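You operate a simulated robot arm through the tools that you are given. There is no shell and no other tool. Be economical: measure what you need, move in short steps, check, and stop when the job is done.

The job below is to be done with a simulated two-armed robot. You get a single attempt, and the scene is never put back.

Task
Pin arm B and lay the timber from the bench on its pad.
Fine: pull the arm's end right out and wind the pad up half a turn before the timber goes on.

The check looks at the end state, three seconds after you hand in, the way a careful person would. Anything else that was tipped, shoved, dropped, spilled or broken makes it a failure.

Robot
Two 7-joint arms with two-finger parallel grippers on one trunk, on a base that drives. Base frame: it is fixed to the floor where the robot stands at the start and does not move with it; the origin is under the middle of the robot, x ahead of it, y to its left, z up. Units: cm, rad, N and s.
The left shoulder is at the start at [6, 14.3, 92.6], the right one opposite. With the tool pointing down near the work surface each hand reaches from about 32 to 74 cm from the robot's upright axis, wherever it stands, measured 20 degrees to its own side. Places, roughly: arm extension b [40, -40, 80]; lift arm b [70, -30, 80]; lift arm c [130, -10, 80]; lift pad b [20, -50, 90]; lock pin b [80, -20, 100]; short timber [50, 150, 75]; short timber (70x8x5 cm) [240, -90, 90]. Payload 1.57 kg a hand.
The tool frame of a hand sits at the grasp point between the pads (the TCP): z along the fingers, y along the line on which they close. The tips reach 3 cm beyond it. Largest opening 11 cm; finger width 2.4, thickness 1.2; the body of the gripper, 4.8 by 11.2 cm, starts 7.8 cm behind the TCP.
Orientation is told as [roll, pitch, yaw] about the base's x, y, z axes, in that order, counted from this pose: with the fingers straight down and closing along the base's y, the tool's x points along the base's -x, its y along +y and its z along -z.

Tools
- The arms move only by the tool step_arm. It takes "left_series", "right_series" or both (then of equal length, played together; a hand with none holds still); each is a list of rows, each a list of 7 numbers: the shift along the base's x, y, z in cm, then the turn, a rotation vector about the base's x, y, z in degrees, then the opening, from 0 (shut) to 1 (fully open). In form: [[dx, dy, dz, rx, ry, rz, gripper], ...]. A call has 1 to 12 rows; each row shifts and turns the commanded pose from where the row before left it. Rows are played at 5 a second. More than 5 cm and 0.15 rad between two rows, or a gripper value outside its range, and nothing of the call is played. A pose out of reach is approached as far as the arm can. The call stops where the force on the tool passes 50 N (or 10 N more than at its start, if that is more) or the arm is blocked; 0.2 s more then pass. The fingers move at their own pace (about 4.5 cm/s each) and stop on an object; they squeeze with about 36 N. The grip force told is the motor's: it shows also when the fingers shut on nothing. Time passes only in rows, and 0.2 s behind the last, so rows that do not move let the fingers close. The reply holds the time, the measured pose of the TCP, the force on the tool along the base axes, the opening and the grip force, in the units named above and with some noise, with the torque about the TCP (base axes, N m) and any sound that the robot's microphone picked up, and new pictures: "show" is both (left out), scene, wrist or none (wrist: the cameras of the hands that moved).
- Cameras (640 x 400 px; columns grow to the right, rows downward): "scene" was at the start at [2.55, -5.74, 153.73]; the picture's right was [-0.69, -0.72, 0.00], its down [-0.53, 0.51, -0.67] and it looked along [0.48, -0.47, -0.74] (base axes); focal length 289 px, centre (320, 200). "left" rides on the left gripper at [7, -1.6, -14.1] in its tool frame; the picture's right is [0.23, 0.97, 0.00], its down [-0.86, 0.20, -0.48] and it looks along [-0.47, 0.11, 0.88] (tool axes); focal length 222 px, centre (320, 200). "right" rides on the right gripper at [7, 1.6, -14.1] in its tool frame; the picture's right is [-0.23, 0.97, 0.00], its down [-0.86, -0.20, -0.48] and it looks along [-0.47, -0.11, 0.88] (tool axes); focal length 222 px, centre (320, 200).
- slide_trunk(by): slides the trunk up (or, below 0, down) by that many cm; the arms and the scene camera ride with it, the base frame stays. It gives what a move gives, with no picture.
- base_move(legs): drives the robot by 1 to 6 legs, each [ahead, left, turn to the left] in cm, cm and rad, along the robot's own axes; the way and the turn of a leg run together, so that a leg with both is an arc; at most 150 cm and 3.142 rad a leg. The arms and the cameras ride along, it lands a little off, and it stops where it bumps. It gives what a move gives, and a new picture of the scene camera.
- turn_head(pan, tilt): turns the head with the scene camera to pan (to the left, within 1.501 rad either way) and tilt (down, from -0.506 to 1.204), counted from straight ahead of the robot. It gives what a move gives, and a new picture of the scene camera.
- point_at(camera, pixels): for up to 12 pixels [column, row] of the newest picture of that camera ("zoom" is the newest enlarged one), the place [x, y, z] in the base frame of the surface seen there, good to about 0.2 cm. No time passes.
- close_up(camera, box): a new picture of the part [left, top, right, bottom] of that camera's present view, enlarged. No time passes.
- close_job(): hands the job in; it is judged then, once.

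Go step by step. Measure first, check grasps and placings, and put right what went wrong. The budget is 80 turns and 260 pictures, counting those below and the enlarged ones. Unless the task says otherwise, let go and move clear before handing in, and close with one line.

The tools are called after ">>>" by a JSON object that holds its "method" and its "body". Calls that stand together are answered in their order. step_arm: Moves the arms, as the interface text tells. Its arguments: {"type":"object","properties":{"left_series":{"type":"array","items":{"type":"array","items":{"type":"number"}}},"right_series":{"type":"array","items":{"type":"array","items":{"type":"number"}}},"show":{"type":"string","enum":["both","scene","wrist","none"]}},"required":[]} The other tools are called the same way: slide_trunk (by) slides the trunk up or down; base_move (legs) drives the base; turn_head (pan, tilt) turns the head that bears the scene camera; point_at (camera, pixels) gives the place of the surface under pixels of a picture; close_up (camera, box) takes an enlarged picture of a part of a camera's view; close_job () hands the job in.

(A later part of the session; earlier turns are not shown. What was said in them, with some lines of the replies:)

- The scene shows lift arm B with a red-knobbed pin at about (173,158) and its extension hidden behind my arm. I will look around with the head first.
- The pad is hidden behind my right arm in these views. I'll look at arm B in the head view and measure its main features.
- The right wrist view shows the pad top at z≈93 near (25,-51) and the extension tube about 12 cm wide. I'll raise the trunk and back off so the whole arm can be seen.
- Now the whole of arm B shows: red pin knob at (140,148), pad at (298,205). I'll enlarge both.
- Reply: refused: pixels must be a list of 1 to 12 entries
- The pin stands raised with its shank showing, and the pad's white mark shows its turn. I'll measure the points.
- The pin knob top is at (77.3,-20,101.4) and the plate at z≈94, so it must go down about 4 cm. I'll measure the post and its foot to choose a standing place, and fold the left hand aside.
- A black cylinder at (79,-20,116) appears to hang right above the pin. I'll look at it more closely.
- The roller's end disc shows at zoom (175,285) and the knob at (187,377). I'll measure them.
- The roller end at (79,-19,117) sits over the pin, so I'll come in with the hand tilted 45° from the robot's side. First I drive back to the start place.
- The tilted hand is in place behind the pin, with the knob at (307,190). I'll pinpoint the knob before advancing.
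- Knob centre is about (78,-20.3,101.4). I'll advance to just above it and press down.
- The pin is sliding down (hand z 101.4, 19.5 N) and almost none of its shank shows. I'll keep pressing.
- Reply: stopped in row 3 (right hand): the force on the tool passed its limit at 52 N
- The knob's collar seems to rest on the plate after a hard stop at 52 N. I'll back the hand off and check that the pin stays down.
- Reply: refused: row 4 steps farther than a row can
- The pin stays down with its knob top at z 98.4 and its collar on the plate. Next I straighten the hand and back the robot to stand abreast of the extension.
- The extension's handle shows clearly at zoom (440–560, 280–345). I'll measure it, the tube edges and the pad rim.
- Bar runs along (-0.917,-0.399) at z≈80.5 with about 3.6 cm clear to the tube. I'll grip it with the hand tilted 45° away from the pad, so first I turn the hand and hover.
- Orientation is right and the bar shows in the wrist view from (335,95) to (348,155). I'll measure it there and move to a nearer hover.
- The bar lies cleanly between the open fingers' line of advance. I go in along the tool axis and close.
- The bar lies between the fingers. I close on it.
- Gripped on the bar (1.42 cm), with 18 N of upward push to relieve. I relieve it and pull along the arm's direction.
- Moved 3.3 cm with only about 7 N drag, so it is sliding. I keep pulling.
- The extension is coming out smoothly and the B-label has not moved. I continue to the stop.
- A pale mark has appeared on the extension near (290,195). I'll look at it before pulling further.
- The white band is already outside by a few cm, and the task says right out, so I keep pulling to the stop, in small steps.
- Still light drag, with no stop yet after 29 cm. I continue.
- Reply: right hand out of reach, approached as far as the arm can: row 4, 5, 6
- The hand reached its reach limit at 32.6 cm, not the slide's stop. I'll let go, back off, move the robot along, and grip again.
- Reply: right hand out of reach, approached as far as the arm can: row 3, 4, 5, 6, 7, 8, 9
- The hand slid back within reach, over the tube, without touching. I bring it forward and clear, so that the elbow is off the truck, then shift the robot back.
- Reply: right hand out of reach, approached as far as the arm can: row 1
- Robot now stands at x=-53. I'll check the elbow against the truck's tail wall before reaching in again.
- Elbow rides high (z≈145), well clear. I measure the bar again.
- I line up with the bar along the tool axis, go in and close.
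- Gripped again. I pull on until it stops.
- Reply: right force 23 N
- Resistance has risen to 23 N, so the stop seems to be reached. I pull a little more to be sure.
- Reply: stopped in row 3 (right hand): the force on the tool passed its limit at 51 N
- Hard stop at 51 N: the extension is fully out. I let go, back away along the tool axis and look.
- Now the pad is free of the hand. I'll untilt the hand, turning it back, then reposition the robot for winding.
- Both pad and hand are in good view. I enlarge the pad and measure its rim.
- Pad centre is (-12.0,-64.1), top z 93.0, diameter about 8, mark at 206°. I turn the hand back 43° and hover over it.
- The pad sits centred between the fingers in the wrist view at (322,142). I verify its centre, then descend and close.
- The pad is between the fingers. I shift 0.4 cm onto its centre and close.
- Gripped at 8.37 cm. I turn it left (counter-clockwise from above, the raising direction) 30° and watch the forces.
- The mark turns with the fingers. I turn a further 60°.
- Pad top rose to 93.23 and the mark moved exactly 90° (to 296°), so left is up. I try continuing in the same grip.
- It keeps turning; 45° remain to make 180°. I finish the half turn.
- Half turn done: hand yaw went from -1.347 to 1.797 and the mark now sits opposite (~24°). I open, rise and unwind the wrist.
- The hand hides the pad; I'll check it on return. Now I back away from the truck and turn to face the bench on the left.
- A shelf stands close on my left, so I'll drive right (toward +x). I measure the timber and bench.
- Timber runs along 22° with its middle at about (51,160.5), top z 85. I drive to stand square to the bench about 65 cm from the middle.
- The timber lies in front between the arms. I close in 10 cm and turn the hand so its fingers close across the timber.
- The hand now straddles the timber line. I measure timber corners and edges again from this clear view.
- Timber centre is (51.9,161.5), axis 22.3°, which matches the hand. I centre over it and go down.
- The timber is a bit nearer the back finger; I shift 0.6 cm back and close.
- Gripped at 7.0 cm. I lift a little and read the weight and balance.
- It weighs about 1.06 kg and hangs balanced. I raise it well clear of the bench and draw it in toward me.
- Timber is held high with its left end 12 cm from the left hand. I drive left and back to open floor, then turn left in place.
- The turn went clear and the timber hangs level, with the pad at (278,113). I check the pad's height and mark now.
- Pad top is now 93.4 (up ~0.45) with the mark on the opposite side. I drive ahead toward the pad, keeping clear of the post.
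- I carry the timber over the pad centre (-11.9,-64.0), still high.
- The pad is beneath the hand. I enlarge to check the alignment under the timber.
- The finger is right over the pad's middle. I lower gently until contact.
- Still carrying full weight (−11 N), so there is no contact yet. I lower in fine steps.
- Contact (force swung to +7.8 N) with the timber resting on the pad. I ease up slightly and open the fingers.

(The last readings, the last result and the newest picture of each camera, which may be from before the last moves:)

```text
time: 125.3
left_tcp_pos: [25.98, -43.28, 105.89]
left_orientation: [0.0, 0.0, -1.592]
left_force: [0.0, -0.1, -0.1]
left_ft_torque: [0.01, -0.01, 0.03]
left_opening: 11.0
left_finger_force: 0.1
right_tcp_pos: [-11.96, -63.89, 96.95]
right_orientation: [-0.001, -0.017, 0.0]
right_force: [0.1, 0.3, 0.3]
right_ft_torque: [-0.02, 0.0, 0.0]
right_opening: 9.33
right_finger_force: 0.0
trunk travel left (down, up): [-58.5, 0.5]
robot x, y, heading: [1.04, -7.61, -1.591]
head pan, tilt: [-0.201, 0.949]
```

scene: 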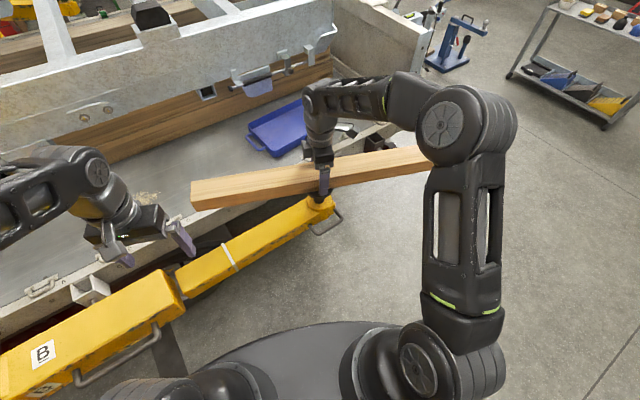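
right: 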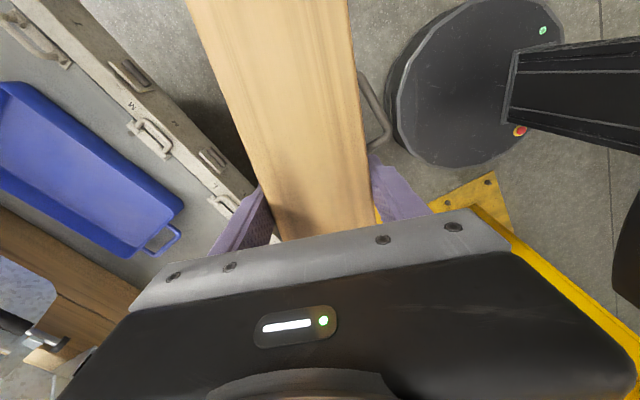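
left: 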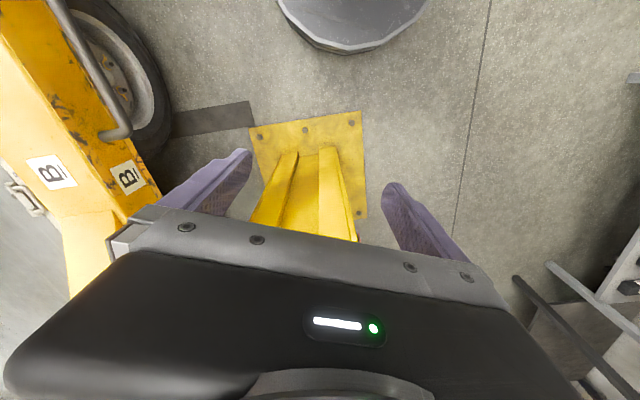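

The timber stays put with the fingers open and no force on the tool. I raise the hand straight up, then draw it back.

>>> {"method": "step_arm", "body": {"right_series": [[0, 0, 1, 0, 0, 0, 0.85], [0, 0, 2, 0, 0, 0, 0.85], [0, 0, 3, 0, 0, 0, 0.85], [0, 0, 3, 0, 0, 0, 0.85], [0, 0, 3, 0, 0, 0, 0.85], [0, 3, 1, 0, 0, 0, 0.85], [0, 4, 0, 0, 0, 0, 0.85], [0, 4, 0, 0, 0, 0, 0.85], [0, 4, 0, 0, 0, 0, 0.85]], "show": "scene"}}

>>> {"method": "base_move", "body": {"legs": [[-35, 0, 0]]}}

>>> {"method": "turn_head", "body": {"pan": 0.1, "tilt": 0.7}}

```text
time: 127.3
left_tcp_pos: [25.99, -43.07, 105.91]
left_orientation: [0.002, -0.002, -1.591]
left_force: [-0.5, 0.2, -0.3]
left_ft_torque: [-0.04, 0.01, -0.01]
left_opening: 11.0
left_finger_force: 0.0
right_tcp_pos: [-12.05, -48.66, 110.08]
right_orientation: [-0.001, -0.018, -0.002]
right_force: [0.4, 0.6, -0.2]
right_ft_torque: [-0.01, 0.0, 0.02]
right_opening: 9.33
right_finger_force: 0.1
trunk travel left (down, up): [-58.5, 0.5]
robot x, y, heading: [1.15, -7.39, -1.589]
head pan, tilt: [-0.201, 0.949]
```

scene: 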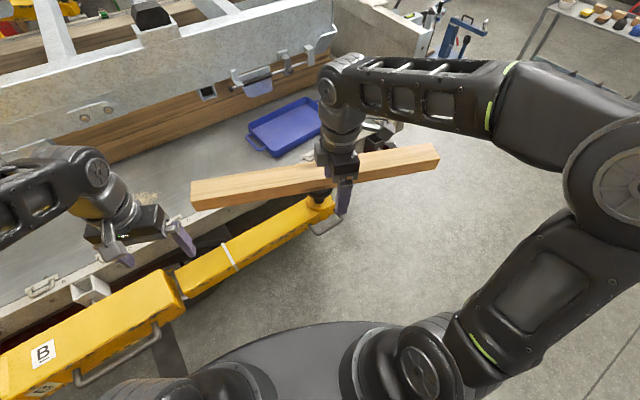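

```text
time: 129.6
left_tcp_pos: [26.71, -9.4, 105.94]
left_orientation: [0.0, -0.001, -1.588]
left_force: [0.3, 0.2, -0.3]
left_ft_torque: [-0.02, -0.02, -0.03]
left_opening: 11.0
left_finger_force: 0.1
right_tcp_pos: [-11.44, -15.2, 110.04]
right_orientation: [-0.001, -0.017, 0.004]
right_force: [0.3, -0.4, -0.1]
right_ft_torque: [-0.02, -0.01, -0.01]
right_opening: 9.33
right_finger_force: 0.0
trunk travel left (down, up): [-58.5, 0.5]
robot x, y, heading: [1.97, 25.85, -1.59]
head pan, tilt: [-0.201, 0.949]
```

scene: 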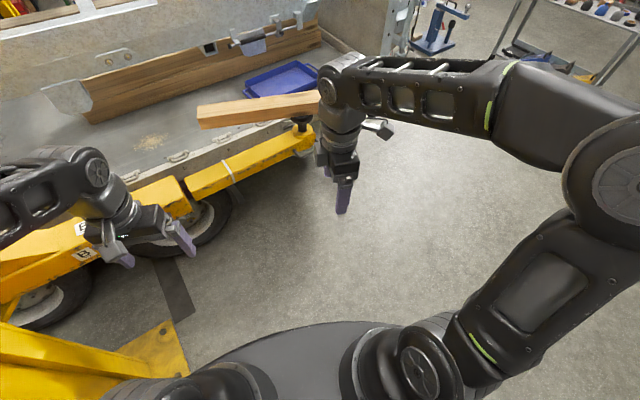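

```text
time: 130.3
left_tcp_pos: [26.68, -9.58, 105.93]
left_orientation: [-0.001, 0.0, -1.589]
left_force: [-0.1, 0.4, 0.6]
left_ft_torque: [0.0, 0.01, 0.0]
left_opening: 10.99
left_finger_force: 0.1
right_tcp_pos: [-11.39, -15.26, 109.98]
right_orientation: [-0.003, -0.017, 0.004]
right_force: [-1.3, -0.4, 0.6]
right_ft_torque: [0.0, 0.02, 0.03]
right_opening: 9.34
right_finger_force: 0.0
trunk travel left (down, up): [-58.5, 0.5]
robot x, y, heading: [1.76, 26.27, -1.584]
head pan, tilt: [0.099, 0.7]
```

scene: 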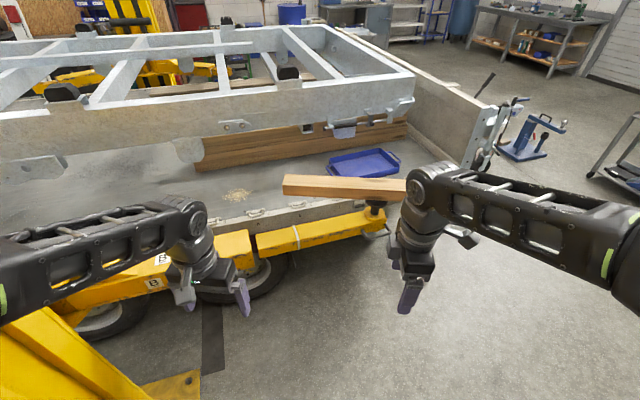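

The timber lies still on the pad and both hands are clear. I take one last look at the timber and pin.

>>> {"method": "close_up", "body": {"camera": "scene", "box": [260, 150, 436, 260]}}

>>> {"method": "point_at", "body": {"camera": "scene", "pixels": [[290, 179], [345, 182], [400, 183]]}}

>>> {"method": "turn_head", "body": {"pan": 0.75, "tilt": 0.6}}

```text
3.64 times, centred on (348, 205) of scene
```

zoom: 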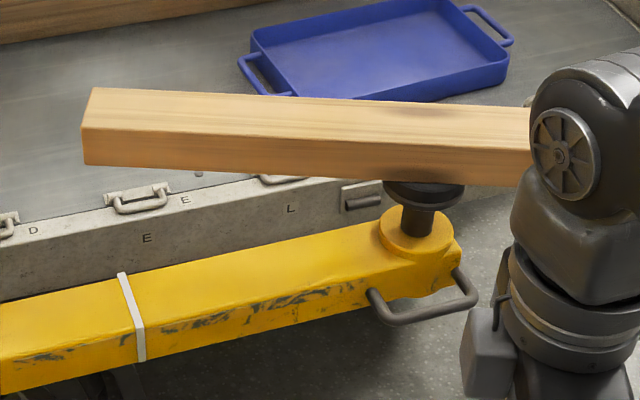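

```text
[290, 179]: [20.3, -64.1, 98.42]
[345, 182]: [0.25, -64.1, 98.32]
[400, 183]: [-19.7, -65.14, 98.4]
```

```text
time: 131.4
left_tcp_pos: [26.73, -9.67, 105.89]
left_orientation: [0.0, 0.002, -1.589]
left_force: [0.7, 0.0, 0.1]
left_ft_torque: [0.0, 0.01, 0.01]
left_opening: 11.0
left_finger_force: 0.0
right_tcp_pos: [-11.37, -15.39, 109.97]
right_orientation: [-0.003, -0.017, 0.001]
right_force: [-0.2, 1.0, 0.4]
right_ft_torque: [-0.01, 0.02, 0.0]
right_opening: 9.37
right_finger_force: 0.1
trunk travel left (down, up): [-58.5, 0.5]
robot x, y, heading: [1.94, 26.19, -1.586]
head pan, tilt: [0.75, 0.6]
```

scene: 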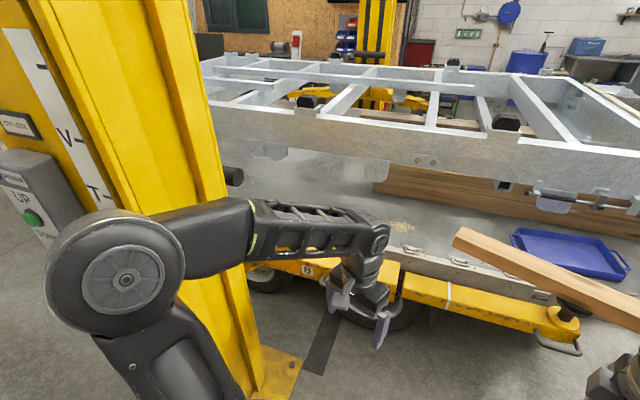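

The timber is level (z 98.4 along its length) and the band shows the extension fully out, but the pin is behind the post. I shift right to see the pin and compare its seating.

>>> {"method": "base_move", "body": {"legs": [[0, -38, 0]]}}

>>> {"method": "turn_head", "body": {"pan": 1.15, "tilt": 0.5}}

```text
time: 133.8
left_tcp_pos: [-11.31, -8.81, 105.84]
left_orientation: [0.0, 0.0, -1.592]
left_force: [0.4, -0.7, -0.7]
left_ft_torque: [-0.03, -0.01, 0.02]
left_opening: 10.99
left_finger_force: 0.0
right_tcp_pos: [-49.56, -14.62, 109.98]
right_orientation: [-0.002, -0.016, 0.0]
right_force: [-0.3, 0.6, 0.1]
right_ft_torque: [0.02, -0.01, -0.01]
right_opening: 9.36
right_finger_force: 0.1
trunk travel left (down, up): [-58.5, 0.5]
robot x, y, heading: [-35.98, 26.8, -1.593]
head pan, tilt: [0.75, 0.6]
```

scene: 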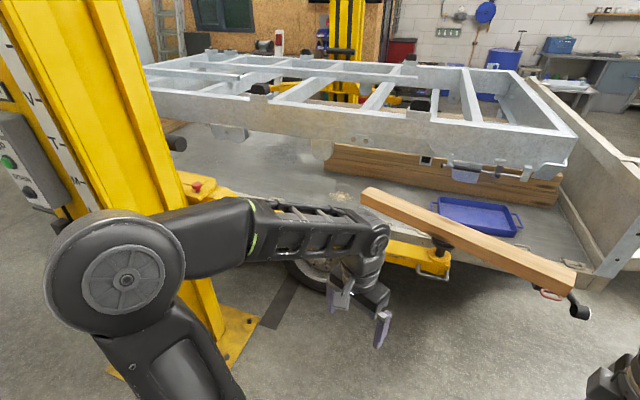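

```text
time: 134.7
left_tcp_pos: [-11.15, -8.88, 106.01]
left_orientation: [0.0, -0.002, -1.592]
left_force: [-0.6, 0.7, 0.0]
left_ft_torque: [-0.01, -0.03, 0.01]
left_opening: 11.01
left_finger_force: 0.0
right_tcp_pos: [-49.27, -14.64, 110.02]
right_orientation: [-0.003, -0.018, -0.001]
right_force: [-0.9, -0.8, 0.9]
right_ft_torque: [-0.02, -0.02, -0.01]
right_opening: 9.36
right_finger_force: 0.0
trunk travel left (down, up): [-58.5, 0.5]
robot x, y, heading: [-36.03, 26.9, -1.596]
head pan, tilt: [1.15, 0.499]
```

scene: 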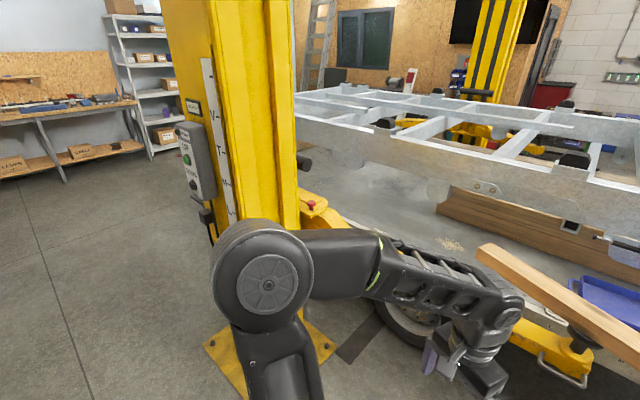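

>>> {"method": "close_up", "body": {"camera": "scene", "box": [290, 190, 338, 220]}}

>>> {"method": "close_up", "body": {"camera": "scene", "box": [390, 60, 550, 160]}}

```text
13.33 times, centred on (314, 205) of scene
```

zoom: 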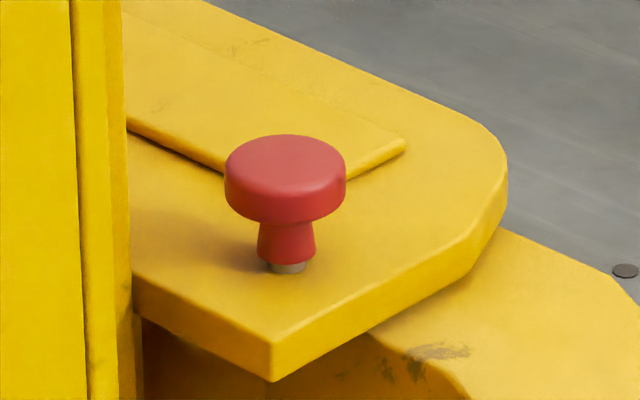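

```text
4.00 times, centred on (470, 110) of scene
```

zoom: 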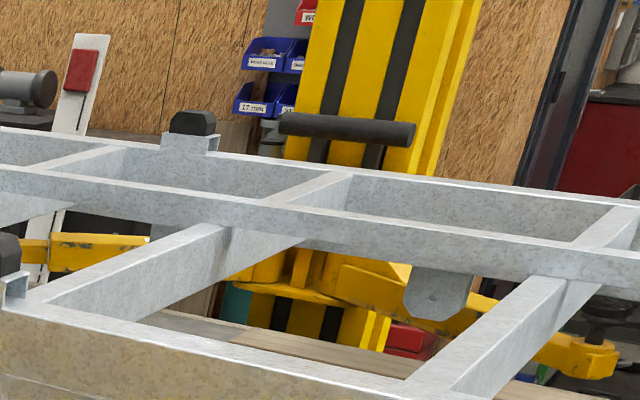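

The pin is down 3.0 cm against a hard stop. The extension is out to its stop, the pad is up half a turn, and the timber lies level on it with both hands clear, so I hand in.

>>> {"method": "close_job", "body": {}}

```text
The job is handed in.
```

I pinned arm B, pulled its end out to the hard stop, wound the pad up half a turn, and laid the timber level and centred on the pad. About 0.4 cm of the pin's shank still shows above the plate, and I did not push the arm sideways to prove the lock. The pin did go down 3 cm to a firm stop.
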